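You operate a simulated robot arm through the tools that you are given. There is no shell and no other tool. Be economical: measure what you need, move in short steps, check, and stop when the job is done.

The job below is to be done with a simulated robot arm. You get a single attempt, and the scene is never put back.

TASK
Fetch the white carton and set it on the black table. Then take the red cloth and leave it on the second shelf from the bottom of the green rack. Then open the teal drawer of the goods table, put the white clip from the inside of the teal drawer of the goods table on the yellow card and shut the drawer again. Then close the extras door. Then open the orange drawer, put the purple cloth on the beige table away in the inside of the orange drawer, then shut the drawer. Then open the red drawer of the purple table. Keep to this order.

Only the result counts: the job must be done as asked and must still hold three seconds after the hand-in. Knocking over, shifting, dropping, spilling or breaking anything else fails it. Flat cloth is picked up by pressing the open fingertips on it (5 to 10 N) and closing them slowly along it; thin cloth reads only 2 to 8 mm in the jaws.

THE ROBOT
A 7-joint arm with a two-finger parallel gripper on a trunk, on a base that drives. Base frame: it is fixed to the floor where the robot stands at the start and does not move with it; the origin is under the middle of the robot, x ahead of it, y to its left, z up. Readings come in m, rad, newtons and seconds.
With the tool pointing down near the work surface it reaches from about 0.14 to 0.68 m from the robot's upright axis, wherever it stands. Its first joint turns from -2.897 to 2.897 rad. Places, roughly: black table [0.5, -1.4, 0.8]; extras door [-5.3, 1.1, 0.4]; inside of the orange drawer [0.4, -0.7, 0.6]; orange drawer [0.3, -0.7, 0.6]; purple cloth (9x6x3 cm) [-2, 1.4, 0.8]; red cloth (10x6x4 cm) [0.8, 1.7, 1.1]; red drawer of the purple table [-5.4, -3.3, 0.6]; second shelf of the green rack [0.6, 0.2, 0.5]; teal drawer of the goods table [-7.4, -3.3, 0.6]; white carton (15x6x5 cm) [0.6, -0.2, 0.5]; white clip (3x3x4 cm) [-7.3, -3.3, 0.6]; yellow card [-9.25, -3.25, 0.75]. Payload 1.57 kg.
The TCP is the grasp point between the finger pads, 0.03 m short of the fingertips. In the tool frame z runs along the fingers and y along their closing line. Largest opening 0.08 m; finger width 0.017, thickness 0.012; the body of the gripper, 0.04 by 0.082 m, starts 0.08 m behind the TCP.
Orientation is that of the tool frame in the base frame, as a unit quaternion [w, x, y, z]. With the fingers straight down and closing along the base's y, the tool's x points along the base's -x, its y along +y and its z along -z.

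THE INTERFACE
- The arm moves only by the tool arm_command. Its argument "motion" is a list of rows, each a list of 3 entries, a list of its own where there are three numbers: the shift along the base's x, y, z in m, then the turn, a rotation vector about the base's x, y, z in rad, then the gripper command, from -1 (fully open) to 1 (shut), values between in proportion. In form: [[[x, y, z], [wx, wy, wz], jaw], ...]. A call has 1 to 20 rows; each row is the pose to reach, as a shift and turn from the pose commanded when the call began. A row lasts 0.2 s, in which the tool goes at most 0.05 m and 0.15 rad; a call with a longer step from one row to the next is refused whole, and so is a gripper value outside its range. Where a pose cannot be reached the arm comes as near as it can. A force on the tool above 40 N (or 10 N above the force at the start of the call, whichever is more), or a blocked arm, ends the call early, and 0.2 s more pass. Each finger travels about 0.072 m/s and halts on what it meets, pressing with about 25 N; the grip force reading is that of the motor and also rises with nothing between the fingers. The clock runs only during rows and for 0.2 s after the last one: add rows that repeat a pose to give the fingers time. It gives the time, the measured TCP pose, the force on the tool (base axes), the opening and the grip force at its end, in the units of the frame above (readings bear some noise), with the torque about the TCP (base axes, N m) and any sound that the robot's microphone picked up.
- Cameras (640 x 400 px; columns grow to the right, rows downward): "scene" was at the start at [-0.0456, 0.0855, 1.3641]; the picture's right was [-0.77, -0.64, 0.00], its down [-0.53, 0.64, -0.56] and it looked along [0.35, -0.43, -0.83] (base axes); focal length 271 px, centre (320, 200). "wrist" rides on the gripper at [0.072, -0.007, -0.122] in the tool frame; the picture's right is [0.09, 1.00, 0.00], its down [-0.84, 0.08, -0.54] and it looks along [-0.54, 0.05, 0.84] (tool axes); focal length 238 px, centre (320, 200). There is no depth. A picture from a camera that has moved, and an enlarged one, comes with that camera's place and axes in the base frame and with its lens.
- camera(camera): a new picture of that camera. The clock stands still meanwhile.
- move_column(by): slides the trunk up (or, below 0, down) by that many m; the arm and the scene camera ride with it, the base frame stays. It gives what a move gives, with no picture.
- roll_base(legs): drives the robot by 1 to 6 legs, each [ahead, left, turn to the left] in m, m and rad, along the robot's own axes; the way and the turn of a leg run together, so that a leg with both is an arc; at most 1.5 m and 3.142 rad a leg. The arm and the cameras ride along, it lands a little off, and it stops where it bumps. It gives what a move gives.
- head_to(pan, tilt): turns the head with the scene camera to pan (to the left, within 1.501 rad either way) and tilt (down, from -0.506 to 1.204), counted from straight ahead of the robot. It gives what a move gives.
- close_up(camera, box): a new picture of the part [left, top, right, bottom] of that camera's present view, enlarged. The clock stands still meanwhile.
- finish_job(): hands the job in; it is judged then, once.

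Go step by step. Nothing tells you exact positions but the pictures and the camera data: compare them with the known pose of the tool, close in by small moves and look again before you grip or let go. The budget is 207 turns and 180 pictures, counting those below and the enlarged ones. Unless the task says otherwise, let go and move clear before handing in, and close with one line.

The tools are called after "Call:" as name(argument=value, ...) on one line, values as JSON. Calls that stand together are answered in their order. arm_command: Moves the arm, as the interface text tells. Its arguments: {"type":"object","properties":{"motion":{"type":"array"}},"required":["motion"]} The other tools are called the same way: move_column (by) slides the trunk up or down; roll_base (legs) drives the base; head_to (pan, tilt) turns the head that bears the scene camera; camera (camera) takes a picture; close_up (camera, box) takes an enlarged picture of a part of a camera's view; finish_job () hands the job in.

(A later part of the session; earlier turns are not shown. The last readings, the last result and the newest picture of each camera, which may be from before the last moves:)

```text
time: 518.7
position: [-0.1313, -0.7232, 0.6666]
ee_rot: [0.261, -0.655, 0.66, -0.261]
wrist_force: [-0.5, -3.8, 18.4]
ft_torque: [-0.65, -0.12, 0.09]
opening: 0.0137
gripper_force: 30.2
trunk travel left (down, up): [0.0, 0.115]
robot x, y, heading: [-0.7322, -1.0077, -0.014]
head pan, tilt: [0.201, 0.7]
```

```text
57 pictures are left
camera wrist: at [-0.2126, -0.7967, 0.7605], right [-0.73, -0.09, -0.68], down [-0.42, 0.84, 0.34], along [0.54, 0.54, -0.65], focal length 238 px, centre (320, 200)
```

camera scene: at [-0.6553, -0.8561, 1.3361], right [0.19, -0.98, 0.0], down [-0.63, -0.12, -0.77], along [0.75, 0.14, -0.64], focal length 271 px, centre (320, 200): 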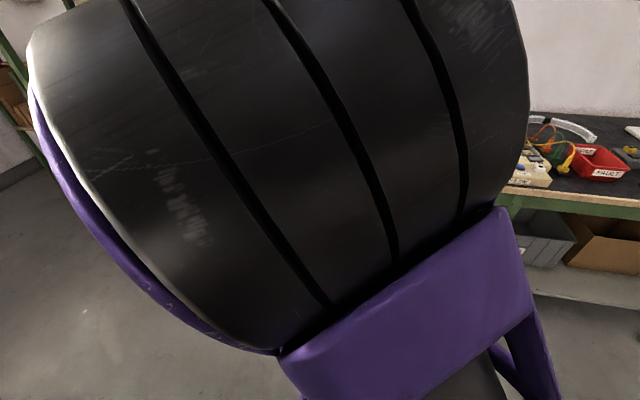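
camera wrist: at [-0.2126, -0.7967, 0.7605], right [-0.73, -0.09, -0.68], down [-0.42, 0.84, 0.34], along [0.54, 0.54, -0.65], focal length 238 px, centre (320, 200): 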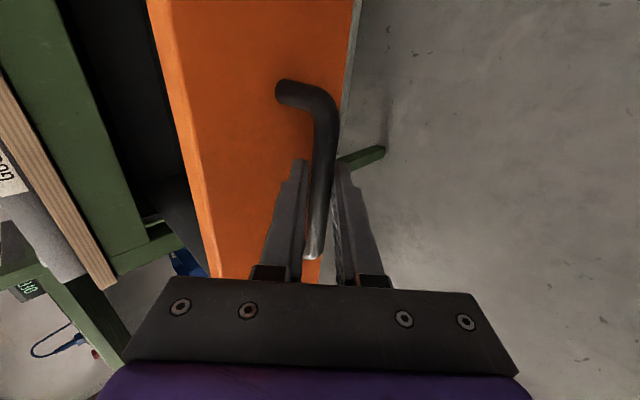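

The drawer is open 25 cm. I release, lift clear, roll the tool back and view the inside.

Call:
arm_command(motion=[[[0, 0, 0], [0, 0, 0], 0.2], [[0, 0, 0], [0, 0, 0], -0.5], [[-0.015, 0, 0.016], [0, 0, 0], -0.5], [[-0.035, 0, 0.037], [0, 0, 0], -0.5], [[-0.05, 0, 0.07], [0, 0, 0], -0.5], [[-0.05, 0, 0.115], [0, 0, 0], -0.7], [[-0.05, 0, 0.16], [0, 0, 0], -1], [[-0.05, 0, 0.205], [0, 0, 0], -1], [[-0.05, 0, 0.25], [0, 0, 0], -1], [[-0.05, 0, 0.295], [0, 0, 0], -1]])

Call:
arm_command(motion=[[[0, 0, 0], [-0.1, 0, 0.104], -1], [[0, 0, 0], [-0.2, 0, 0.209], -1], [[0, 0, 0], [-0.3, 0, 0.313], -1], [[0, 0, 0], [-0.4, 0, 0.417], -1], [[0, 0, 0], [-0.5, 0, 0.521], -1], [[0, 0, 0], [-0.6, 0, 0.626], -1], [[0, 0, 0], [-0.7, 0, 0.73], -1], [[0, 0, 0], [-0.8, 0, 0.835], -1], [[0, 0, 0], [-0.9, 0, 0.939], -1], [[0, 0, 0], [-1.0, 0, 1.043], -1], [[0, 0, 0], [-1.085, 0, 1.13], -1]])

Call:
camera(camera="wrist")

```text
time: 520.9
position: [-0.1825, -0.7239, 0.9583]
ee_rot: [0.259, -0.656, 0.659, -0.26]
wrist_force: [-0.3, 0.2, -0.4]
ft_torque: [-0.01, 0.0, 0.0]
opening: 0.0801
gripper_force: 0.1
trunk travel left (down, up): [0.0, 0.115]
robot x, y, heading: [-0.7265, -1.0148, -0.018]
head pan, tilt: [0.201, 0.7]
```

```text
time: 523.3
position: [-0.1821, -0.7234, 0.9605]
ee_rot: [0.004, 0.927, -0.005, 0.375]
wrist_force: [-0.4, 0.5, 0.1]
ft_torque: [-0.05, 0.01, 0.01]
opening: 0.0801
gripper_force: 0.0
trunk travel left (down, up): [0.0, 0.115]
robot x, y, heading: [-0.728, -1.0123, -0.019]
head pan, tilt: [0.201, 0.7]
```

```text
56 pictures are left
camera wrist: at [-0.2163, -0.7165, 1.099], right [0.05, -1.0, 0.07], down [-0.98, -0.07, -0.19], along [0.2, -0.06, -0.98], focal length 238 px, centre (320, 200)
```

wrist: 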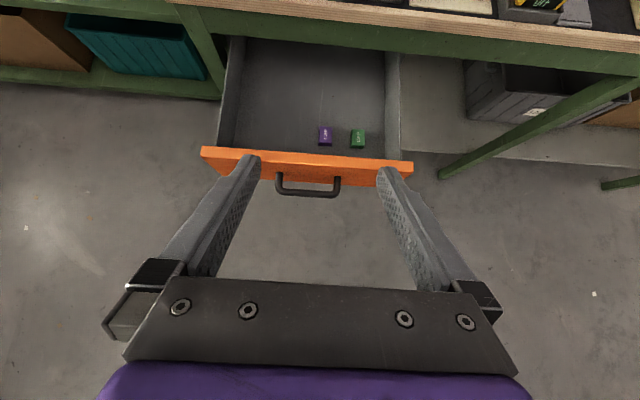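

The drawer holds two small items near its front; there is free floor on the left side. Now I fetch the purple cloth from the beige table.

Call:
roll_base(legs=[[0, 1.45, 0], [0, 0, 1.585], [0, 0.95, 0]])

Call:
camera(camera="wrist")

```text
time: 550.5
position: [-1.9334, 0.9794, 0.9611]
ee_rot: [-0.264, 0.657, 0.654, 0.266]
wrist_force: [-0.2, 0.4, -0.3]
ft_torque: [0.02, 0.0, 0.0]
opening: 0.0796
gripper_force: 0.1
trunk travel left (down, up): [0.0, 0.115]
robot x, y, heading: [-1.6386, 0.442, 1.568]
head pan, tilt: [0.201, 0.7]
```

```text
55 pictures are left
camera wrist: at [-1.9421, 0.9454, 1.0991], right [1.0, 0.06, 0.07], down [0.07, -0.98, -0.19], along [0.05, 0.2, -0.98], focal length 238 px, centre (320, 200)
```

wrist: 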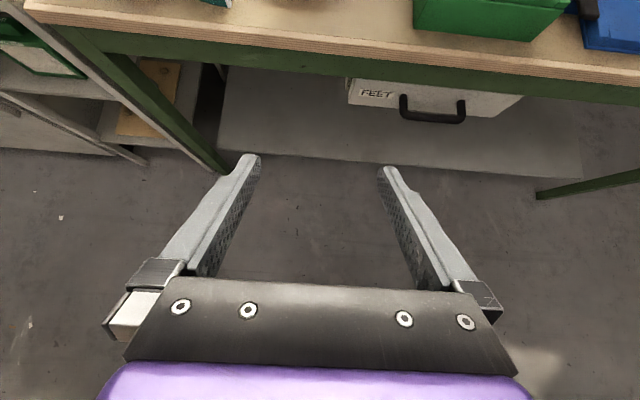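

I move closer to bring the cloth into the wrist view.

Call:
roll_base(legs=[[0.18, 0.05, 0]])

Call:
camera(camera="wrist")

```text
time: 552.1
position: [-1.9818, 1.1523, 0.9616]
ee_rot: [-0.265, 0.655, 0.656, 0.266]
wrist_force: [-0.1, 0.5, -0.4]
ft_torque: [0.02, 0.01, 0.02]
opening: 0.0802
gripper_force: 0.0
trunk travel left (down, up): [0.0, 0.115]
robot x, y, heading: [-1.6863, 0.6109, 1.57]
head pan, tilt: [0.201, 0.7]
```

```text
54 pictures are left
camera wrist: at [-1.9912, 1.1185, 1.0991], right [1.0, 0.07, 0.07], down [0.08, -0.98, -0.19], along [0.05, 0.2, -0.98], focal length 238 px, centre (320, 200)
```

wrist: 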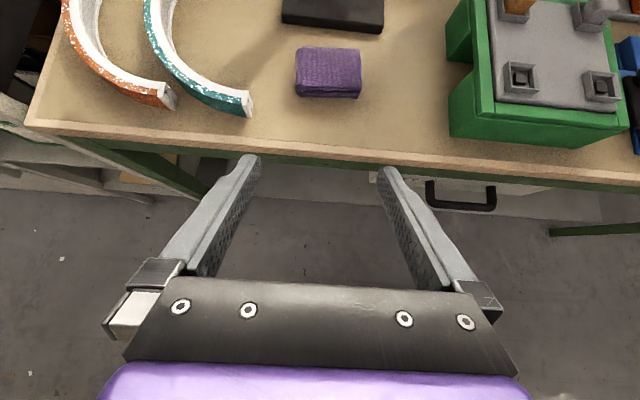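

The cloth is at (-1.979,1.345), 9 cm along x and 6 cm along y, so I must close along y with a near-vertical tool. I roll 90° and steepen the tool here.

Call:
arm_command(motion=[[[0, 0, 0], [0, 0.1, -0.104], -1], [[0, 0, 0], [0, 0.2, -0.208], -1], [[0, 0, 0], [0, 0.3, -0.312], -1], [[0, 0, 0], [0, 0.4, -0.415], -1], [[0, 0, 0], [0, 0.5, -0.519], -1], [[0, 0, 0], [0, 0.6, -0.622], -1], [[0, 0, 0], [0, 0.7, -0.726], -1], [[0, 0, 0], [0, 0.8, -0.83], -1], [[0, 0, 0], [0, 0.9, -0.934], -1], [[0, 0, 0], [0, 1.0, -1.037], -1], [[0, 0, 0], [0, 1.09, -1.13], -1]])

Call:
arm_command(motion=[[[0, 0, 0], [-0.14, 0, 0], -1], [[0, 0, 0], [-0.28, 0, 0], -1], [[0, 0, 0], [-0.42, 0, 0], -1], [[0, 0, 0], [-0.56, 0, 0], -1], [[0, 0, 0], [-0.68, 0, 0], -1]])

Call:
roll_base(legs=[[0.17, 0, 0]])

Call:
camera(camera="wrist")

```text
time: 554.5
position: [-1.9835, 1.1525, 0.962]
ee_rot: [-0.374, 0.927, 0.001, 0.001]
wrist_force: [0.3, -0.2, 0.2]
ft_torque: [0.01, -0.01, -0.02]
opening: 0.0799
gripper_force: 0.0
trunk travel left (down, up): [0.0, 0.115]
robot x, y, heading: [-1.6833, 0.6109, 1.573]
head pan, tilt: [0.201, 0.7]
```

```text
time: 555.7
position: [-1.9834, 1.1532, 0.9617]
ee_rot: [-0.043, 0.999, 0.002, 0.0]
wrist_force: [0.1, -0.5, -0.4]
ft_torque: [0.02, -0.01, -0.01]
opening: 0.08
gripper_force: 0.2
trunk travel left (down, up): [0.0, 0.115]
robot x, y, heading: [-1.6863, 0.6121, 1.574]
head pan, tilt: [0.201, 0.7]
```

```text
time: 557.1
position: [-1.9837, 1.3212, 0.9622]
ee_rot: [-0.043, 0.999, 0.001, 0.0]
wrist_force: [-0.5, 1.0, -0.7]
ft_torque: [-0.02, 0.01, 0.0]
opening: 0.0799
gripper_force: 0.0
trunk travel left (down, up): [0.0, 0.115]
robot x, y, heading: [-1.6816, 0.7821, 1.568]
head pan, tilt: [0.201, 0.7]
```

```text
53 pictures are left
camera wrist: at [-1.9125, 1.3174, 1.0836], right [0.1, -0.99, -0.09], down [-0.84, -0.13, 0.53], along [-0.54, 0.02, -0.84], focal length 238 px, centre (320, 200)
```

wrist: 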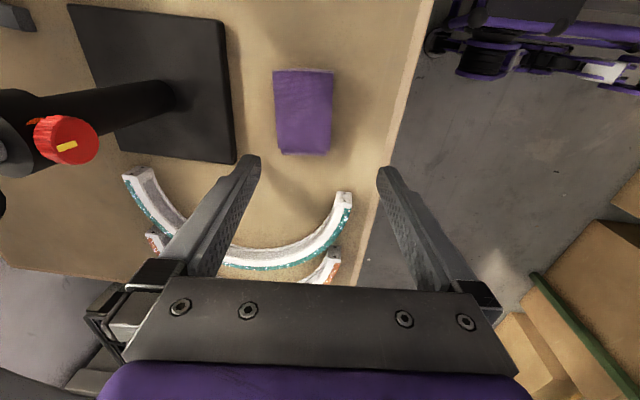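

Now the cloth is lined up; its centre is (-1.971,1.350). I shift 3 cm forward, descend partway and check.

Call:
arm_command(motion=[[[0.012, 0.029, 0], [0, 0, 0], -1], [[0.012, 0.029, -0.04], [0, 0, 0], -1], [[0.012, 0.029, -0.07], [0, 0, 0], -1]])

Call:
camera(camera="wrist")

```text
time: 557.9
position: [-1.9717, 1.3493, 0.891]
ee_rot: [-0.043, 0.999, 0.002, 0.001]
wrist_force: [-0.6, 0.6, -0.6]
ft_torque: [0.0, -0.01, 0.02]
opening: 0.08
gripper_force: 0.1
trunk travel left (down, up): [0.0, 0.115]
robot x, y, heading: [-1.69, 0.7812, 1.566]
head pan, tilt: [0.201, 0.7]
```

```text
52 pictures are left
camera wrist: at [-1.9009, 1.3446, 1.0121], right [0.1, -0.99, -0.09], down [-0.84, -0.13, 0.53], along [-0.54, 0.02, -0.84], focal length 238 px, centre (320, 200)
```

wrist: 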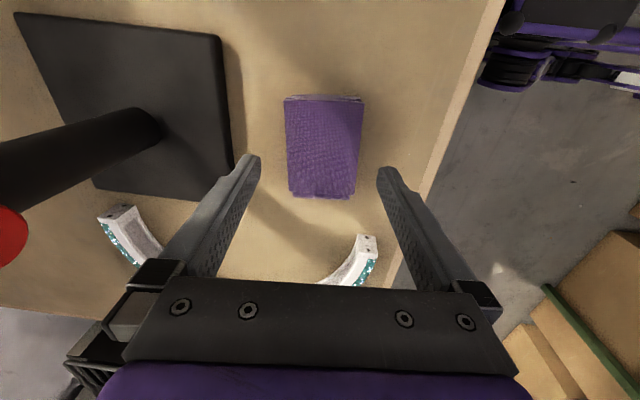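

Centred. I go down and close on the cloth.

Call:
arm_command(motion=[[[0.004, 0.002, -0.025], [0, 0, 0], -1], [[0.004, 0.002, -0.045], [0, 0, 0], -1], [[0.004, 0.002, -0.055], [0, 0, 0], -1], [[0.004, 0.002, -0.055], [0, 0, 0], -0.5], [[0.004, 0.002, -0.055], [0, 0, 0], 0], [[0.004, 0.002, -0.055], [0, 0, 0], 0.5], [[0.004, 0.002, -0.055], [0, 0, 0], 1], [[0.004, 0.002, -0.055], [0, 0, 0], 1]])

Call:
arm_command(motion=[[[0, 0, 0.045], [0, 0, 0], 1], [[0, 0, 0.09], [0, 0, 0], 1], [[0, -0.01, 0.13], [0, 0, 0], 1]])

Call:
camera(camera="wrist")

```text
time: 559.7
position: [-1.9679, 1.3528, 0.8364]
ee_rot: [-0.043, 0.999, 0.003, 0.0]
wrist_force: [-0.8, -0.1, -1.1]
ft_torque: [-0.01, -0.02, 0.01]
opening: 0.0616
gripper_force: 24.8
trunk travel left (down, up): [0.0, 0.115]
robot x, y, heading: [-1.6849, 0.7826, 1.57]
head pan, tilt: [0.201, 0.7]
```

```text
time: 560.5
position: [-1.9657, 1.3448, 0.9647]
ee_rot: [-0.044, 0.999, 0.002, 0.001]
wrist_force: [-0.6, -0.2, -0.8]
ft_torque: [0.0, -0.01, -0.02]
opening: 0.0618
gripper_force: 25.3
trunk travel left (down, up): [0.0, 0.115]
robot x, y, heading: [-1.6811, 0.7796, 1.571]
head pan, tilt: [0.201, 0.7]
```

```text
51 pictures are left
camera wrist: at [-1.8961, 1.3402, 1.0873], right [0.09, -0.99, -0.09], down [-0.84, -0.13, 0.53], along [-0.54, 0.02, -0.84], focal length 238 px, centre (320, 200)
```

wrist: 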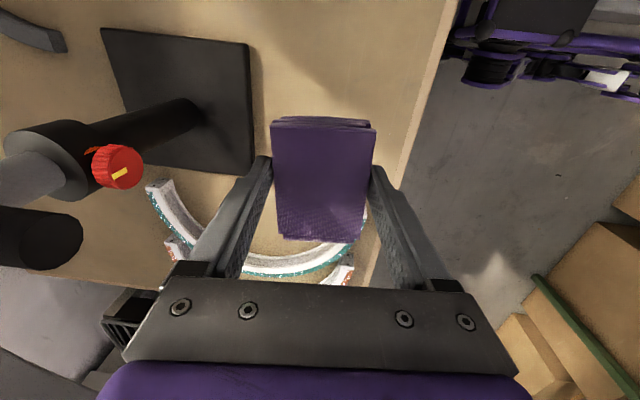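

The cloth is held at 62 mm. I carry it back to the open orange drawer.

Call:
roll_base(legs=[[-0.35, 0, 0], [0, -0.95, 0], [0, 0, -1.57], [0, -1.37, 0]])

Call:
camera(camera="wrist")

```text
time: 588.8
position: [-0.1256, -0.6341, 0.965]
ee_rot: [-0.03, 0.717, -0.696, 0.031]
wrist_force: [-0.3, -0.5, -0.1]
ft_torque: [0.04, 0.01, 0.01]
opening: 0.0592
gripper_force: 24.7
trunk travel left (down, up): [0.0, 0.115]
robot x, y, heading: [-0.6841, -0.927, 0.027]
head pan, tilt: [0.201, 0.7]
```

```text
50 pictures are left
camera wrist: at [-0.129, -0.7074, 1.087], right [-0.99, -0.12, -0.09], down [-0.15, 0.83, 0.53], along [0.01, 0.54, -0.84], focal length 238 px, centre (320, 200)
```

wrist: 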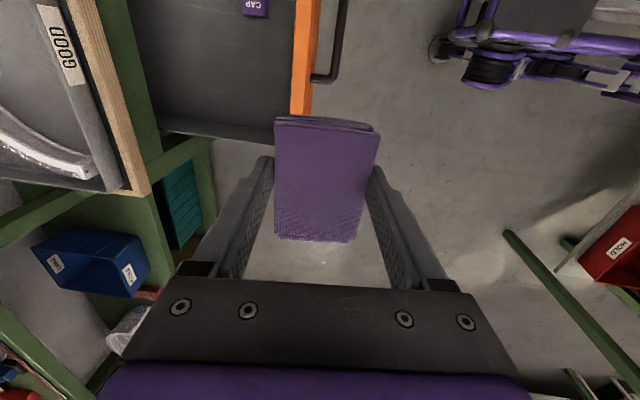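

The drawer's free part is just ahead. I drive forward to hover over (0.06,-0.65).

Call:
roll_base(legs=[[0.186, -0.021, -0.02]])

Call:
camera(camera="wrist")

```text
time: 590.3
position: [0.0671, -0.6657, 0.966]
ee_rot: [-0.03, 0.709, -0.704, 0.031]
wrist_force: [-0.1, -0.8, -1.3]
ft_torque: [0.01, -0.01, 0.02]
opening: 0.0589
gripper_force: 25.2
trunk travel left (down, up): [0.0, 0.115]
robot x, y, heading: [-0.4958, -0.946, 0.006]
head pan, tilt: [0.201, 0.7]
```

```text
49 pictures are left
camera wrist: at [0.0635, -0.7373, 1.0871], right [-0.99, -0.1, -0.09], down [-0.13, 0.84, 0.53], along [0.02, 0.54, -0.84], focal length 238 px, centre (320, 200)
```

wrist: 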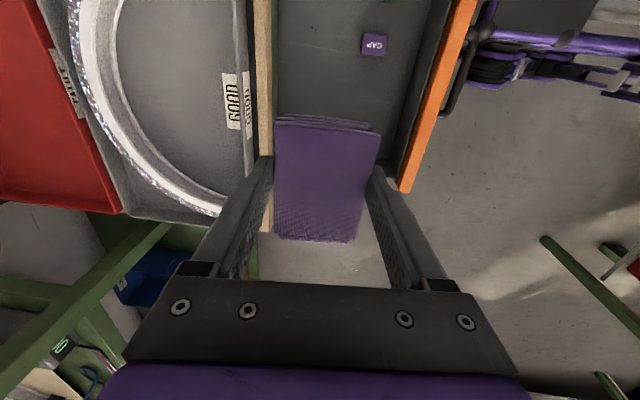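

Over the drawer opening. I shift 2 cm back from the table edge and lower the cloth into the drawer.

Call:
arm_command(motion=[[[-0.02, 0.012, -0.03], [0, 0, 0], 1], [[-0.022, 0.014, -0.075], [0, 0, 0], 1], [[-0.022, 0.014, -0.12], [0, 0, 0], 1], [[-0.022, 0.014, -0.165], [0, 0, 0], 1]])

Call:
camera(camera="wrist")

```text
time: 591.3
position: [0.0457, -0.6514, 0.7994]
ee_rot: [-0.031, 0.709, -0.704, 0.032]
wrist_force: [-0.8, -0.3, 0.4]
ft_torque: [0.01, -0.03, -0.02]
opening: 0.059
gripper_force: 24.8
trunk travel left (down, up): [0.0, 0.115]
robot x, y, heading: [-0.4906, -0.9461, 0.002]
head pan, tilt: [0.201, 0.7]
```

```text
48 pictures are left
camera wrist: at [0.0415, -0.7255, 0.9216], right [-0.99, -0.1, -0.09], down [-0.13, 0.84, 0.53], along [0.02, 0.54, -0.84], focal length 238 px, centre (320, 200)
```

wrist: 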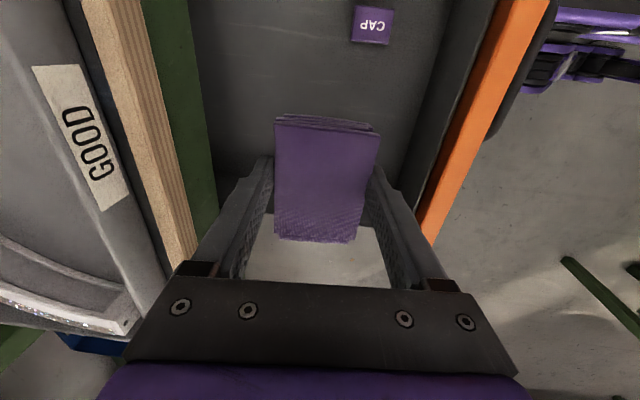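

Good clearance all round. I continue down to the drawer floor.

Call:
arm_command(motion=[[[0, -0.004, -0.04], [0, 0, 0], 1], [[0, -0.004, -0.075], [0, 0, 0], 1], [[0, -0.004, -0.095], [0, 0, 0], 1], [[0, -0.004, -0.105], [0, 0, 0], 1], [[0, -0.004, -0.112], [0, 0, 0], 1], [[0, -0.004, -0.118], [0, 0, 0], 1], [[0, -0.004, -0.124], [0, 0, 0], 1], [[0, -0.004, -0.13], [0, 0, 0], 1]])

Call:
camera(camera="wrist")

```text
time: 593.1
position: [0.0459, -0.6542, 0.6685]
ee_rot: [-0.031, 0.708, -0.704, 0.032]
wrist_force: [0.2, 0.5, -0.2]
ft_torque: [0.0, -0.02, 0.02]
opening: 0.0591
gripper_force: 25.3
trunk travel left (down, up): [0.0, 0.115]
robot x, y, heading: [-0.4941, -0.9461, -0.001]
head pan, tilt: [0.201, 0.7]
```

```text
47 pictures are left
camera wrist: at [0.041, -0.7275, 0.7905], right [-0.99, -0.1, -0.09], down [-0.13, 0.84, 0.53], along [0.02, 0.54, -0.84], focal length 238 px, centre (320, 200)
```

wrist: 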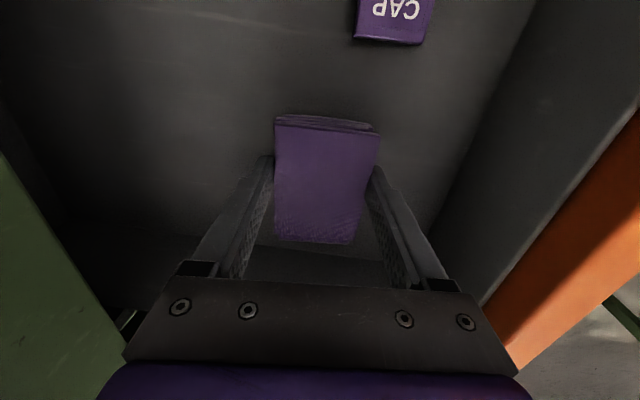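

The cloth is inside, just above the floor. A little lower, then release.

Call:
arm_command(motion=[[[0, 0, -0.004], [0, 0, 0], 1], [[0, 0, -0.008], [0, 0, 0], 1], [[0, 0, -0.012], [0, 0, 0], 1], [[0, 0, -0.016], [0, 0, 0], 1], [[0, 0, -0.02], [0, 0, 0], 1]])

```text
time: 594.3
position: [0.0477, -0.6545, 0.6517]
ee_rot: [-0.033, 0.709, -0.704, 0.032]
wrist_force: [1.3, -0.8, 27.1]
ft_torque: [-0.09, 0.75, 0.03]
opening: 0.0605
gripper_force: 25.1
trunk travel left (down, up): [0.0, 0.115]
robot x, y, heading: [-0.4947, -0.9526, 0.004]
head pan, tilt: [0.201, 0.7]
```

Touching the floor. I release and rise straight up.

Call:
arm_command(motion=[[[0, 0, 0.004], [0, 0, 0], 0.2], [[0, 0, 0.004], [0, 0, 0], -0.6], [[0, 0, 0.004], [0, 0, 0], -1], [[0, 0, 0.004], [0, 0, 0], -1], [[0, 0, 0.045], [0, 0, 0], -1], [[0, 0, 0.09], [0, 0, 0], -1], [[0, 0, 0.135], [0, 0, 0], -1], [[0, 0, 0.18], [0, 0, 0], -1], [[0, 0, 0.225], [0, 0, 0], -1]])

Call:
camera(camera="wrist")

```text
time: 596.3
position: [0.0464, -0.6528, 0.8747]
ee_rot: [-0.031, 0.71, -0.703, 0.031]
wrist_force: [0.4, 0.3, -0.3]
ft_torque: [0.0, -0.02, 0.0]
opening: 0.0801
gripper_force: 0.0
trunk travel left (down, up): [0.0, 0.115]
robot x, y, heading: [-0.4934, -0.9455, 0.003]
head pan, tilt: [0.201, 0.7]
```

```text
46 pictures are left
camera wrist: at [0.0421, -0.7252, 0.9973], right [-0.99, -0.1, -0.09], down [-0.13, 0.84, 0.53], along [0.02, 0.54, -0.84], focal length 238 px, centre (320, 200)
```

wrist: 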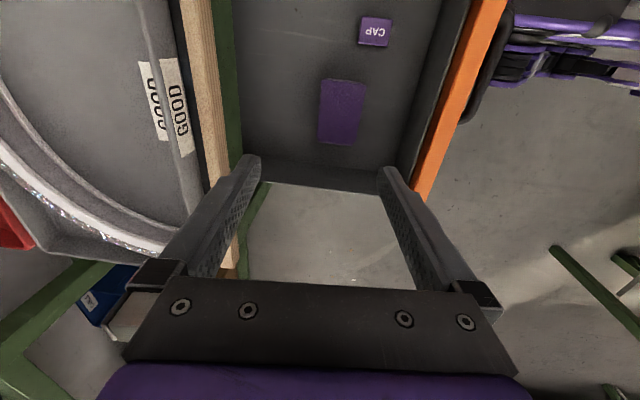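

The cloth lies in the drawer. Now I retreat, pitch the tool forward with closed fingers and line up above the handle bar to push the drawer shut.

Call:
roll_base(legs=[[-0.33, 0, 0]])

Call:
arm_command(motion=[[[0, -0.02, -0.02], [0, -0.14, 0], 0], [[0, -0.04, -0.05], [0, -0.28, 0], 1], [[0, -0.06, -0.08], [0, -0.42, 0], 1], [[0, -0.067, -0.11], [0, -0.56, 0], 1], [[0, -0.067, -0.14], [0, -0.68, 0], 1], [[0, -0.067, -0.163], [0, -0.68, 0], 1]])

Call:
camera(camera="wrist")

```text
time: 598.4
position: [-0.2474, -0.6543, 0.8764]
ee_rot: [-0.032, 0.708, -0.705, 0.031]
wrist_force: [0.4, -0.2, 0.3]
ft_torque: [-0.02, 0.01, 0.0]
opening: 0.08
gripper_force: 0.1
trunk travel left (down, up): [0.0, 0.115]
robot x, y, heading: [-0.79, -0.949, 0.002]
head pan, tilt: [0.201, 0.7]
stopped in leg 1: the robot was blocked; the commanded pose is now the measured one
```

```text
time: 599.8
position: [-0.2457, -0.7233, 0.7126]
ee_rot: [-0.265, 0.657, -0.654, 0.266]
wrist_force: [0.0, -0.2, -0.6]
ft_torque: [0.02, 0.0, 0.03]
opening: 0.0
gripper_force: 21.1
out of reach, approached as far as the arm can: row 4
trunk travel left (down, up): [0.0, 0.115]
robot x, y, heading: [-0.7896, -0.9476, -0.007]
head pan, tilt: [0.201, 0.7]
```

```text
45 pictures are left
camera wrist: at [-0.3262, -0.7963, 0.8046], right [-0.71, -0.1, -0.69], down [-0.44, 0.84, 0.33], along [0.55, 0.54, -0.64], focal length 238 px, centre (320, 200)
```

wrist: 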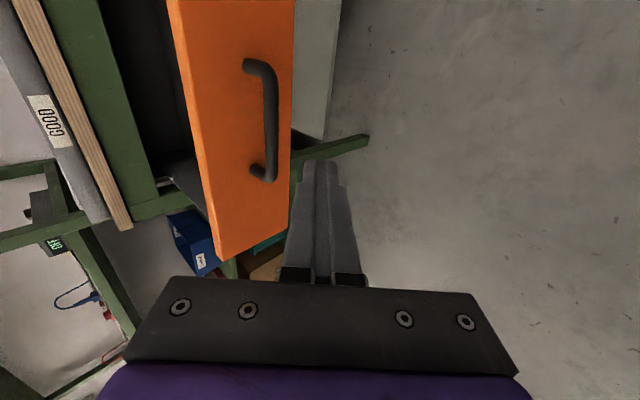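

Lined up with the panel above the bar. I push forward part of the way and check the contact.

Call:
roll_base(legs=[[0.2, 0, 0]])

Call:
camera(camera="wrist")

```text
time: 601.4
position: [-0.046, -0.7272, 0.7122]
ee_rot: [-0.265, 0.656, -0.655, 0.265]
wrist_force: [0.5, -0.2, 0.2]
ft_torque: [0.0, 0.0, 0.0]
opening: 0.0
gripper_force: 21.1
trunk travel left (down, up): [0.0, 0.115]
robot x, y, heading: [-0.5923, -0.9445, -0.006]
head pan, tilt: [0.201, 0.7]
```

```text
44 pictures are left
camera wrist: at [-0.127, -0.7991, 0.8034], right [-0.72, -0.09, -0.69], down [-0.43, 0.84, 0.33], along [0.55, 0.54, -0.64], focal length 238 px, centre (320, 200)
```

wrist: 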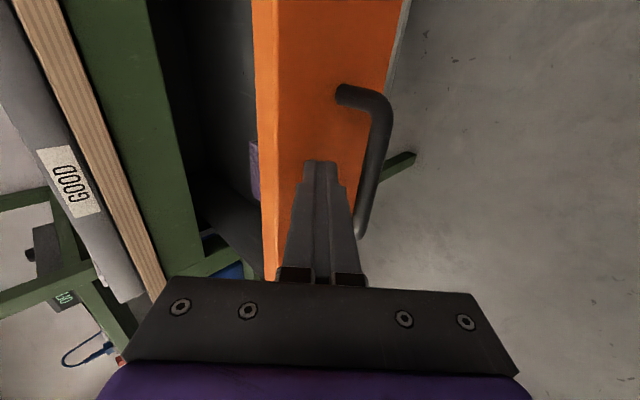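

The tips are on the panel above the bar and it slides. I push on.

Call:
roll_base(legs=[[0.15, 0, 0]])

Call:
arm_command(motion=[[[0.008, 0, 0], [0, 0, 0], 1], [[0.016, 0, 0], [0, 0, 0], 1], [[0.024, 0, 0], [0, 0, 0], 1], [[0.032, 0, 0], [0, 0, 0], 1], [[0.04, 0, 0], [0, 0, 0], 1], [[0.048, 0, 0], [0, 0, 0], 1]])

Call:
camera(camera="wrist")

```text
time: 602.7
position: [0.1069, -0.7257, 0.7111]
ee_rot: [-0.264, 0.657, -0.655, 0.265]
wrist_force: [-0.5, 0.5, 0.3]
ft_torque: [-0.01, 0.01, 0.01]
opening: 0.0
gripper_force: 21.2
trunk travel left (down, up): [0.0, 0.115]
robot x, y, heading: [-0.436, -0.9484, -0.006]
head pan, tilt: [0.201, 0.7]
```

```text
time: 603.9
position: [0.1382, -0.7254, 0.7113]
ee_rot: [-0.262, 0.659, -0.654, 0.264]
wrist_force: [-21.6, -1.8, 16.1]
ft_torque: [0.0, -0.1, -0.11]
opening: 0.0001
gripper_force: 21.6
trunk travel left (down, up): [0.0, 0.115]
robot x, y, heading: [-0.4373, -0.9472, -0.002]
head pan, tilt: [0.201, 0.7]
stopped in row 5: the force on the tool passed its limit at 53 N (the readings are from after the stop); the commanded pose is now the measured one
```

```text
43 pictures are left
camera wrist: at [0.0568, -0.7982, 0.8038], right [-0.72, -0.1, -0.69], down [-0.44, 0.84, 0.34], along [0.54, 0.54, -0.64], focal length 238 px, centre (320, 200)
```

wrist: 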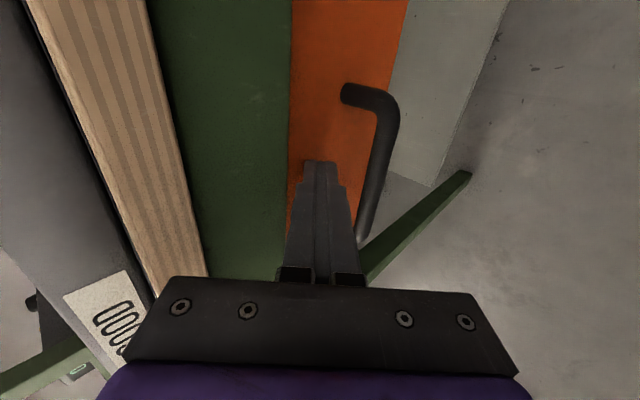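

The drawer is shut. Last is the red drawer of the purple table, on its back side; I back off, raise the arm and drive round by the known way.

Call:
roll_base(legs=[[-0.25, 0, 0]])

Call:
arm_command(motion=[[[0, 0, 0.045], [0, 0, 0], 1], [[0, 0, 0.09], [0, 0, 0], 1], [[0, 0, 0.135], [0, 0, 0], 1], [[0, 0, 0.18], [0, 0, 0], 1], [[0, 0, 0.225], [0, 0, 0], 1], [[0, 0, 0.27], [0, 0, 0], 1], [[0, 0, 0.3], [0, 0, 0], 1]])

Call:
camera(camera="wrist")

Call:
roll_base(legs=[[0, -0.95, 0], [0, 0, 1.57], [0, 1.5, 0], [0, 1.5, 0]])

```text
time: 605.7
position: [-0.1096, -0.7209, 0.7099]
ee_rot: [-0.264, 0.66, -0.652, 0.263]
wrist_force: [0.0, 0.4, -0.3]
ft_torque: [0.0, 0.02, -0.06]
opening: 0.0
gripper_force: 21.6
trunk travel left (down, up): [0.0, 0.115]
robot x, y, heading: [-0.6891, -0.951, 0.003]
head pan, tilt: [0.201, 0.7]
```

```text
time: 607.3
position: [-0.1075, -0.7208, 1.0075]
ee_rot: [-0.263, 0.66, -0.652, 0.263]
wrist_force: [0.4, 0.4, 0.9]
ft_torque: [-0.04, 0.01, -0.01]
opening: 0.0
gripper_force: 20.9
trunk travel left (down, up): [0.0, 0.115]
robot x, y, heading: [-0.689, -0.9493, 0.004]
head pan, tilt: [0.201, 0.7]
```

```text
42 pictures are left
camera wrist: at [-0.1881, -0.7937, 1.1016], right [-0.72, -0.1, -0.69], down [-0.44, 0.83, 0.34], along [0.54, 0.54, -0.64], focal length 238 px, centre (320, 200)
```

wrist: 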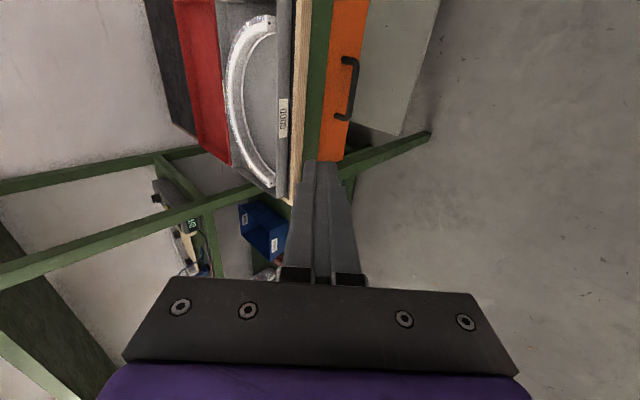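

```text
time: 648.3
position: [-3.8272, -1.3035, 1.0082]
ee_rot: [-0.372, 0.928, -0.008, 0.005]
wrist_force: [0.1, 0.4, -0.8]
ft_torque: [0.0, 0.0, -0.05]
opening: 0.0
gripper_force: 20.4
trunk travel left (down, up): [0.0, 0.115]
robot x, y, heading: [-3.616, -1.8853, 1.549]
head pan, tilt: [0.201, 0.7]
```

The orange drawer is flush. I continue along the aisle and back into the passage.

Call:
roll_base(legs=[[0, 1.45, 0], [0, 1.45, 0.02], [-1.1, 0, 0], [-1.1, 0, 0]])

Call:
head_to(pan=-0.9, tilt=0.6)

Call:
camera(camera="scene")

```text
time: 686.8
position: [-6.7089, -3.4518, 1.0089]
ee_rot: [-0.373, 0.928, 0.007, -0.001]
wrist_force: [0.2, 0.1, 0.1]
ft_torque: [-0.04, 0.01, 0.01]
opening: 0.0
gripper_force: 21.7
trunk travel left (down, up): [0.0, 0.115]
robot x, y, heading: [-6.4763, -4.027, 1.581]
head pan, tilt: [0.201, 0.7]
```

```text
time: 688.1
position: [-6.7088, -3.4516, 1.0083]
ee_rot: [-0.372, 0.928, 0.008, -0.001]
wrist_force: [-0.2, 0.1, -0.2]
ft_torque: [-0.05, 0.03, -0.01]
opening: 0.0001
gripper_force: 21.3
trunk travel left (down, up): [0.0, 0.115]
robot x, y, heading: [-6.4753, -4.0284, 1.574]
head pan, tilt: [-0.901, 0.6]
```

```text
41 pictures are left
camera scene: at [-6.5487, -4.0623, 1.3447], right [0.63, -0.78, 0.0], down [-0.44, -0.35, -0.83], along [0.64, 0.52, -0.56], focal length 271 px, centre (320, 200)
```

scene: 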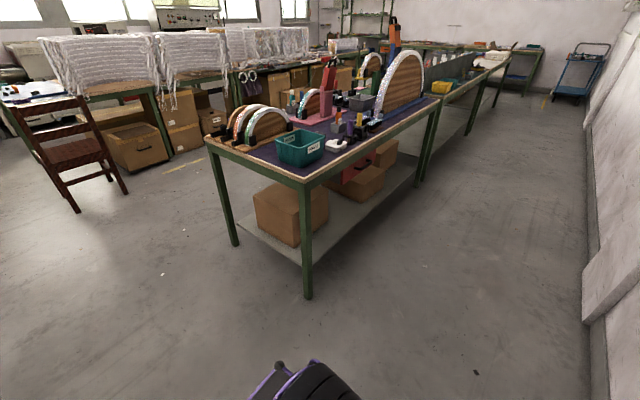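

I zoom in on the purple table's back side to find the red drawer's handle.

Call:
close_up(camera="scene", box=[290, 120, 450, 220])

```text
4.00 times, centred on (370, 170) of scene
camera zoom: at [-6.5487, -4.0623, 1.3447], right [0.63, -0.78, 0.0], down [-0.44, -0.35, -0.83], along [0.64, 0.52, -0.56], focal length 1082 px, centre (120, 320)
```

zoom: 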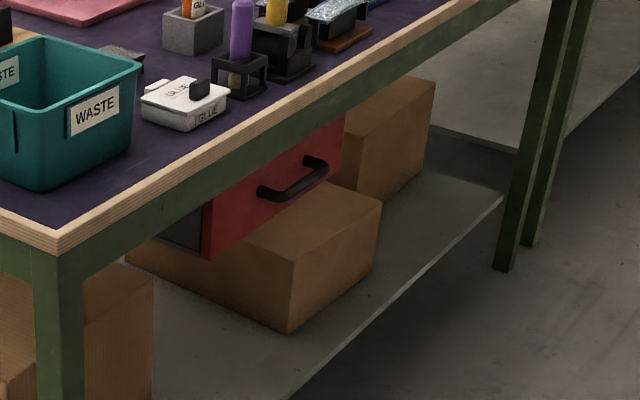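

The red drawer's handle is near (-5.35,-3.43,0.66). I back a little from the table, drive right to it and lower the tool (already rolled for the bar).

Call:
roll_base(legs=[[-0.13, 0, 0], [0, -1.36, 0]])

Call:
arm_command(motion=[[[0, 0, -0.045], [0, 0, 0], 1], [[0, 0, -0.09], [0, 0, 0], 0], [[0, 0, -0.135], [0, 0, 0], -0.3], [[0, 0, -0.18], [0, 0, 0], -0.3], [[0, 0, -0.225], [0, 0, 0], -0.3], [[0, 0, -0.27], [0, 0, 0], -0.3], [[0, 0, -0.295], [0, 0, 0], -0.3]])

Call:
camera(camera="wrist")

```text
time: 702.4
position: [-5.3596, -3.5519, 1.0086]
ee_rot: [-0.373, 0.928, 0.026, -0.009]
wrist_force: [0.7, -1.1, 0.0]
ft_torque: [-0.02, 0.02, 0.0]
opening: 0.0
gripper_force: 21.6
trunk travel left (down, up): [0.0, 0.115]
robot x, y, heading: [-5.1049, -4.1202, 1.618]
head pan, tilt: [-0.901, 0.6]
```

```text
time: 704.0
position: [-5.3616, -3.5535, 0.7151]
ee_rot: [-0.372, 0.928, 0.026, -0.008]
wrist_force: [0.3, -0.3, -0.3]
ft_torque: [0.01, 0.03, 0.06]
opening: 0.0521
gripper_force: 0.1
trunk travel left (down, up): [0.0, 0.115]
robot x, y, heading: [-5.1073, -4.1196, 1.618]
head pan, tilt: [-0.901, 0.6]
```

```text
39 pictures are left
camera wrist: at [-5.2867, -3.6303, 0.8077], right [0.13, -0.71, -0.69], down [-0.81, -0.48, 0.34], along [-0.57, 0.51, -0.64], focal length 238 px, centre (320, 200)
```

wrist: 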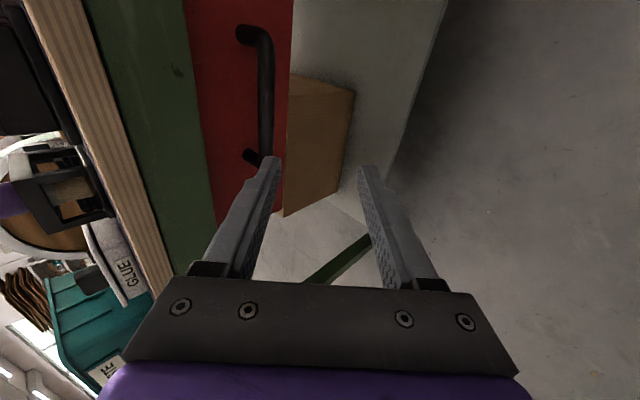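

I straighten the heading, which also centres the tool on the bar, then shift across toward it and check.

Call:
roll_base(legs=[[0, 0, -0.047]])

Call:
arm_command(motion=[[[0, 0.015, 0.015], [0, 0, 0], -0.3], [[0, 0.025, 0.032], [0, 0, 0], -0.3]])

Call:
camera(camera="wrist")

```text
time: 704.8
position: [-5.3365, -3.5422, 0.716]
ee_rot: [-0.373, 0.928, 0.003, 0.001]
wrist_force: [0.1, -0.7, 0.5]
ft_torque: [-0.04, 0.0, -0.02]
opening: 0.052
gripper_force: 0.1
trunk travel left (down, up): [0.0, 0.115]
robot x, y, heading: [-5.103, -4.1223, 1.572]
head pan, tilt: [-0.901, 0.6]
```

```text
time: 705.4
position: [-5.335, -3.5185, 0.7465]
ee_rot: [-0.372, 0.928, 0.004, 0.0]
wrist_force: [-0.4, -0.7, -0.2]
ft_torque: [-0.01, 0.0, 0.0]
opening: 0.052
gripper_force: 0.0
trunk travel left (down, up): [0.0, 0.115]
robot x, y, heading: [-5.1031, -4.1194, 1.568]
head pan, tilt: [-0.901, 0.6]
```

```text
38 pictures are left
camera wrist: at [-5.2641, -3.5989, 0.839], right [0.1, -0.72, -0.69], down [-0.83, -0.44, 0.34], along [-0.54, 0.54, -0.64], focal length 238 px, centre (320, 200)
```

wrist: 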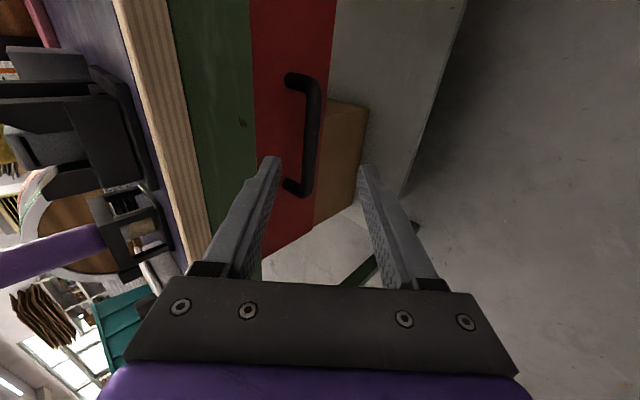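

This matches the orange drawer's pre-grip view, where the advance was 9 cm. I advance the same and close.

Call:
arm_command(motion=[[[0, 0.018, -0.019], [0, 0, 0], -0.3], [[0, 0.036, -0.037], [0, 0, 0], -0.3], [[0, 0.052, -0.054], [0, 0, 0], -0.3], [[0, 0.062, -0.064], [0, 0, 0], -0.3], [[0, 0.062, -0.064], [0, 0, 0], 0.2], [[0, 0.062, -0.064], [0, 0, 0], 0.6], [[0, 0.062, -0.064], [0, 0, 0], 1], [[0, 0.062, -0.064], [0, 0, 0], 1]])

Call:
camera(camera="wrist")

```text
time: 707.2
position: [-5.3351, -3.4542, 0.6882]
ee_rot: [-0.375, 0.927, 0.003, -0.001]
wrist_force: [1.5, 4.2, 26.2]
ft_torque: [0.64, 0.05, -0.17]
opening: 0.0135
gripper_force: 30.5
trunk travel left (down, up): [0.0, 0.115]
robot x, y, heading: [-5.1059, -4.116, 1.568]
head pan, tilt: [-0.901, 0.6]
```

```text
37 pictures are left
camera wrist: at [-5.2641, -3.5363, 0.7804], right [0.1, -0.71, -0.69], down [-0.83, -0.44, 0.34], along [-0.54, 0.55, -0.64], focal length 238 px, centre (320, 200)
```

wrist: 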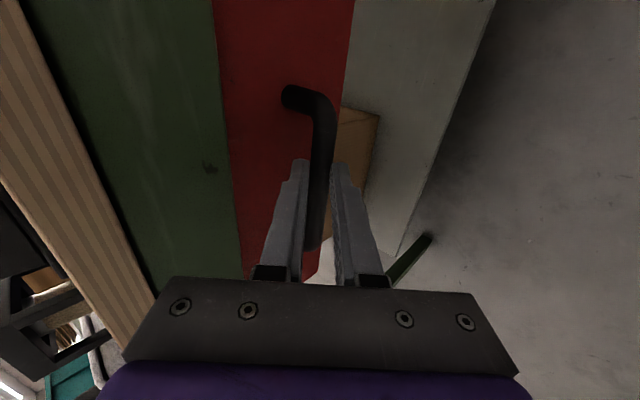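

Gripped. I pull the red drawer open.

Call:
roll_base(legs=[[-0.1, 0, 0]])

Call:
roll_base(legs=[[-0.1, 0, 0]])

Call:
arm_command(motion=[[[0, -0.015, 0], [0, 0, 0], 1], [[0, -0.03, 0], [0, 0, 0], 1], [[0, -0.045, 0], [0, 0, 0], 1], [[0, -0.06, 0], [0, 0, 0], 1], [[0, -0.07, 0], [0, 0, 0], 1]])

Call:
camera(camera="wrist")

```text
time: 708.3
position: [-5.3359, -3.5566, 0.6895]
ee_rot: [-0.375, 0.927, 0.003, -0.001]
wrist_force: [-1.7, -2.1, 36.4]
ft_torque: [0.83, -0.22, 0.18]
opening: 0.0137
gripper_force: 30.0
trunk travel left (down, up): [0.0, 0.115]
robot x, y, heading: [-5.1033, -4.2173, 1.568]
head pan, tilt: [-0.901, 0.6]
```

```text
time: 709.5
position: [-5.3431, -3.6279, 0.6877]
ee_rot: [-0.374, 0.927, 0.006, -0.004]
wrist_force: [0.1, 0.1, -0.6]
ft_torque: [-0.01, -0.01, -0.01]
opening: 0.0
gripper_force: 21.4
trunk travel left (down, up): [0.0, 0.115]
robot x, y, heading: [-5.1045, -4.2902, 1.573]
head pan, tilt: [-0.901, 0.6]
stopped in leg 1: the robot was blocked; the commanded pose is now the measured one
```

```text
time: 710.7
position: [-5.3409, -3.6971, 0.687]
ee_rot: [-0.374, 0.927, 0.006, -0.003]
wrist_force: [-0.7, -0.1, 0.2]
ft_torque: [0.0, 0.02, -0.03]
opening: 0.0002
gripper_force: 21.6
trunk travel left (down, up): [0.0, 0.115]
robot x, y, heading: [-5.107, -4.2875, 1.574]
head pan, tilt: [-0.901, 0.6]
```

```text
36 pictures are left
camera wrist: at [-5.2696, -3.777, 0.7792], right [0.1, -0.71, -0.69], down [-0.83, -0.44, 0.34], along [-0.55, 0.54, -0.64], focal length 238 px, centre (320, 200)
```

wrist: 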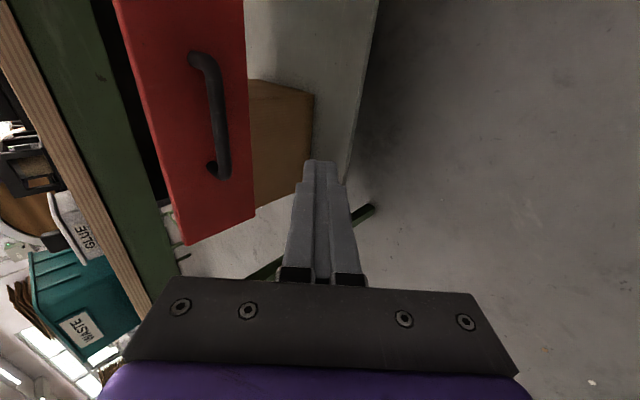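

The fingers slipped off after opening it about 12 cm. I regrip the bar a little deeper and pull on with the arm.

Call:
arm_command(motion=[[[0.005, 0.0, 0.03], [0, 0, 0], 0.3], [[0.01, 0.02, 0.06], [0, 0, 0], -0.3], [[0.01, 0.05, 0.056], [0, 0, 0], -0.3], [[0.01, 0.057, 0.055], [0, 0, 0], -0.3], [[0.01, 0.057, 0.055], [0, 0, 0], -0.3]])

Call:
camera(camera="wrist")

```text
time: 711.9
position: [-5.3303, -3.6409, 0.7409]
ee_rot: [-0.375, 0.927, 0.005, -0.004]
wrist_force: [0.0, 0.0, -0.5]
ft_torque: [0.02, 0.01, 0.04]
opening: 0.0522
gripper_force: 0.1
trunk travel left (down, up): [0.0, 0.115]
robot x, y, heading: [-5.109, -4.2909, 1.571]
head pan, tilt: [-0.901, 0.6]
```

```text
35 pictures are left
camera wrist: at [-5.2592, -3.7203, 0.8338], right [0.1, -0.71, -0.69], down [-0.83, -0.44, 0.34], along [-0.55, 0.54, -0.64], focal length 238 px, centre (320, 200)
```

wrist: 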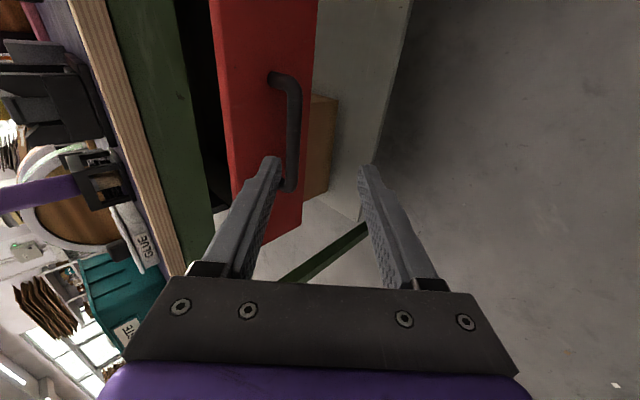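

A bit more across (1.7 cm), then advance and close.

Call:
arm_command(motion=[[[0, 0.012, 0.0115], [0, 0, 0], -0.3], [[0, 0.032, -0.009], [0, 0, 0], -0.3], [[0, 0.05, -0.028], [0, 0, 0], -0.3], [[0, 0.066, -0.044], [0, 0, 0], -0.3], [[0, 0.074, -0.053], [0, 0, 0], -0.3], [[0, 0.079, -0.058], [0, 0, 0], -0.3]])

Call:
camera(camera="wrist")

```text
time: 713.3
position: [-5.3306, -3.561, 0.6857]
ee_rot: [-0.374, 0.927, 0.007, -0.002]
wrist_force: [-0.4, 0.3, 0.0]
ft_torque: [-0.02, -0.01, 0.0]
opening: 0.0521
gripper_force: 0.1
trunk travel left (down, up): [0.0, 0.115]
robot x, y, heading: [-5.1078, -4.2889, 1.573]
head pan, tilt: [-0.901, 0.6]
```

```text
34 pictures are left
camera wrist: at [-5.2584, -3.6415, 0.7778], right [0.1, -0.71, -0.69], down [-0.83, -0.44, 0.34], along [-0.55, 0.54, -0.64], focal length 238 px, centre (320, 200)
```

wrist: 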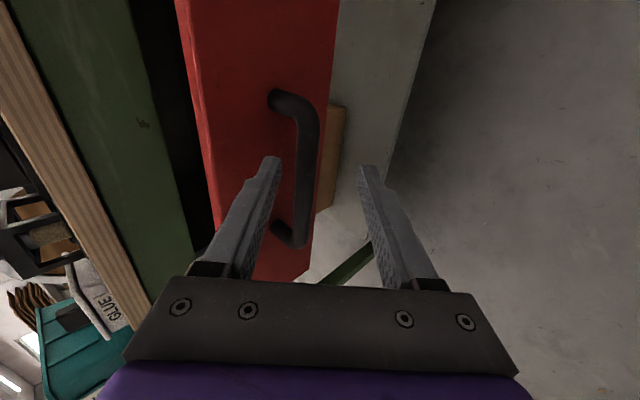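

The bar lies between the fingers. I go 6 mm deeper and close, then pull slowly with the arm.

Call:
arm_command(motion=[[[0, 0.005, -0.005], [0, 0, 0], -0.3], [[0, 0.005, -0.005], [0, 0, 0], 0.2], [[0, 0.005, -0.005], [0, 0, 0], 0.6], [[0, 0.005, -0.005], [0, 0, 0], 1], [[0, 0.005, -0.005], [0, 0, 0], 1]])

Call:
arm_command(motion=[[[0, -0.012, 0], [0, 0, 0], 1], [[0, -0.024, 0], [0, 0, 0], 1], [[0, -0.036, 0], [0, 0, 0], 1], [[0, -0.048, 0], [0, 0, 0], 1], [[0, -0.06, 0], [0, 0, 0], 1], [[0, -0.072, 0], [0, 0, 0], 1], [[0, -0.084, 0], [0, 0, 0], 1], [[0, -0.096, 0], [0, 0, 0], 1], [[0, -0.108, 0], [0, 0, 0], 1], [[0, -0.12, 0], [0, 0, 0], 1]])

Call:
camera(camera="wrist")

```text
time: 714.5
position: [-5.3312, -3.5554, 0.6871]
ee_rot: [-0.38, 0.925, 0.006, -0.003]
wrist_force: [-0.9, 1.5, 34.4]
ft_torque: [0.76, -0.3, -0.38]
opening: 0.015
gripper_force: 30.4
trunk travel left (down, up): [0.0, 0.115]
robot x, y, heading: [-5.1064, -4.2897, 1.574]
head pan, tilt: [-0.901, 0.6]
```

```text
time: 715.2
position: [-5.3306, -3.5788, 0.6876]
ee_rot: [-0.381, 0.924, 0.005, -0.003]
wrist_force: [0.1, 1.8, 11.2]
ft_torque: [0.28, -0.43, -0.35]
opening: 0.0147
gripper_force: 31.1
trunk travel left (down, up): [0.0, 0.115]
robot x, y, heading: [-5.1047, -4.2877, 1.574]
head pan, tilt: [-0.901, 0.6]
stopped in row 3: the force on the tool passed its limit at 44 N (the readings are from after the stop); the commanded pose is now the measured one
```

```text
33 pictures are left
camera wrist: at [-5.2588, -3.6602, 0.7781], right [0.1, -0.71, -0.7], down [-0.83, -0.45, 0.33], along [-0.55, 0.55, -0.63], focal length 238 px, centre (320, 200)
```

wrist: 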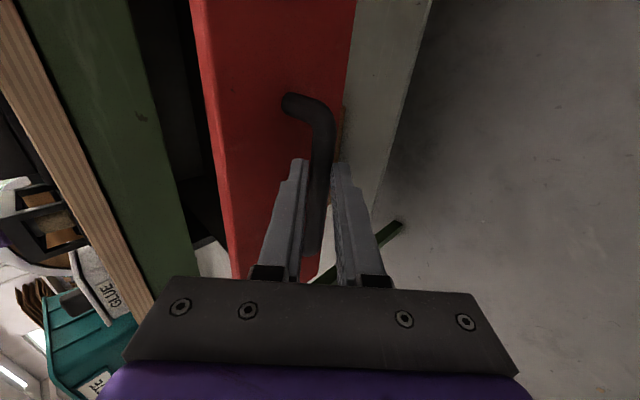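

It stopped on force at 12.5 cm of travel; this may be the end stop. I try one more gentle pull.

Call:
arm_command(motion=[[[0, -0.006, 0], [0, 0, 0], 1], [[0, -0.012, 0], [0, 0, 0], 1], [[0, -0.018, 0], [0, 0, 0], 1], [[0, -0.024, 0], [0, 0, 0], 1], [[0, -0.03, 0], [0, 0, 0], 1]])

```text
time: 716.4
position: [-5.3301, -3.6098, 0.6868]
ee_rot: [-0.38, 0.925, 0.005, -0.003]
wrist_force: [0.5, 0.9, 24.1]
ft_torque: [0.5, 0.03, -0.07]
opening: 0.0144
gripper_force: 30.3
trunk travel left (down, up): [0.0, 0.115]
robot x, y, heading: [-5.1064, -4.2899, 1.576]
head pan, tilt: [-0.901, 0.6]
```

It keeps moving (15.5 cm now). I continue slowly.

Call:
arm_command(motion=[[[0, -0.008, 0], [0, 0, 0], 1], [[0, -0.016, 0], [0, 0, 0], 1], [[0, -0.024, 0], [0, 0, 0], 1], [[0, -0.032, 0], [0, 0, 0], 1], [[0, -0.04, 0], [0, 0, 0], 1], [[0, -0.048, 0], [0, 0, 0], 1], [[0, -0.056, 0], [0, 0, 0], 1], [[0, -0.064, 0], [0, 0, 0], 1], [[0, -0.072, 0], [0, 0, 0], 1], [[0, -0.08, 0], [0, 0, 0], 1], [[0, -0.088, 0], [0, 0, 0], 1], [[0, -0.096, 0], [0, 0, 0], 1]])

Call:
camera(camera="wrist")

```text
time: 719.0
position: [-5.3292, -3.7051, 0.6906]
ee_rot: [-0.383, 0.924, 0.004, -0.003]
wrist_force: [-3.9, 8.5, 42.6]
ft_torque: [1.96, -0.03, 0.21]
opening: 0.0099
gripper_force: 27.4
trunk travel left (down, up): [0.0, 0.115]
robot x, y, heading: [-5.1079, -4.2934, 1.568]
head pan, tilt: [-0.901, 0.6]
```

```text
32 pictures are left
camera wrist: at [-5.2582, -3.7855, 0.7802], right [0.1, -0.7, -0.7], down [-0.83, -0.45, 0.33], along [-0.55, 0.55, -0.63], focal length 238 px, centre (320, 200)
```

wrist: 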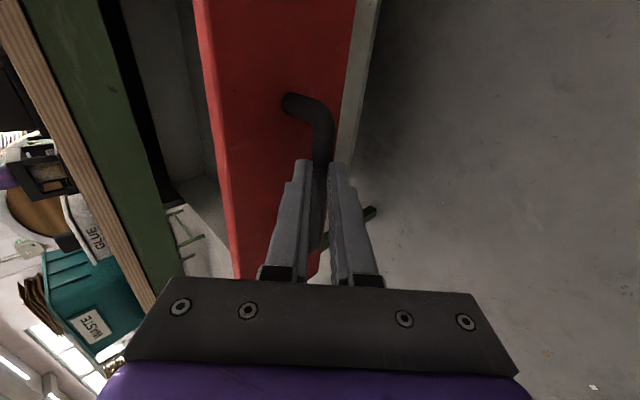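

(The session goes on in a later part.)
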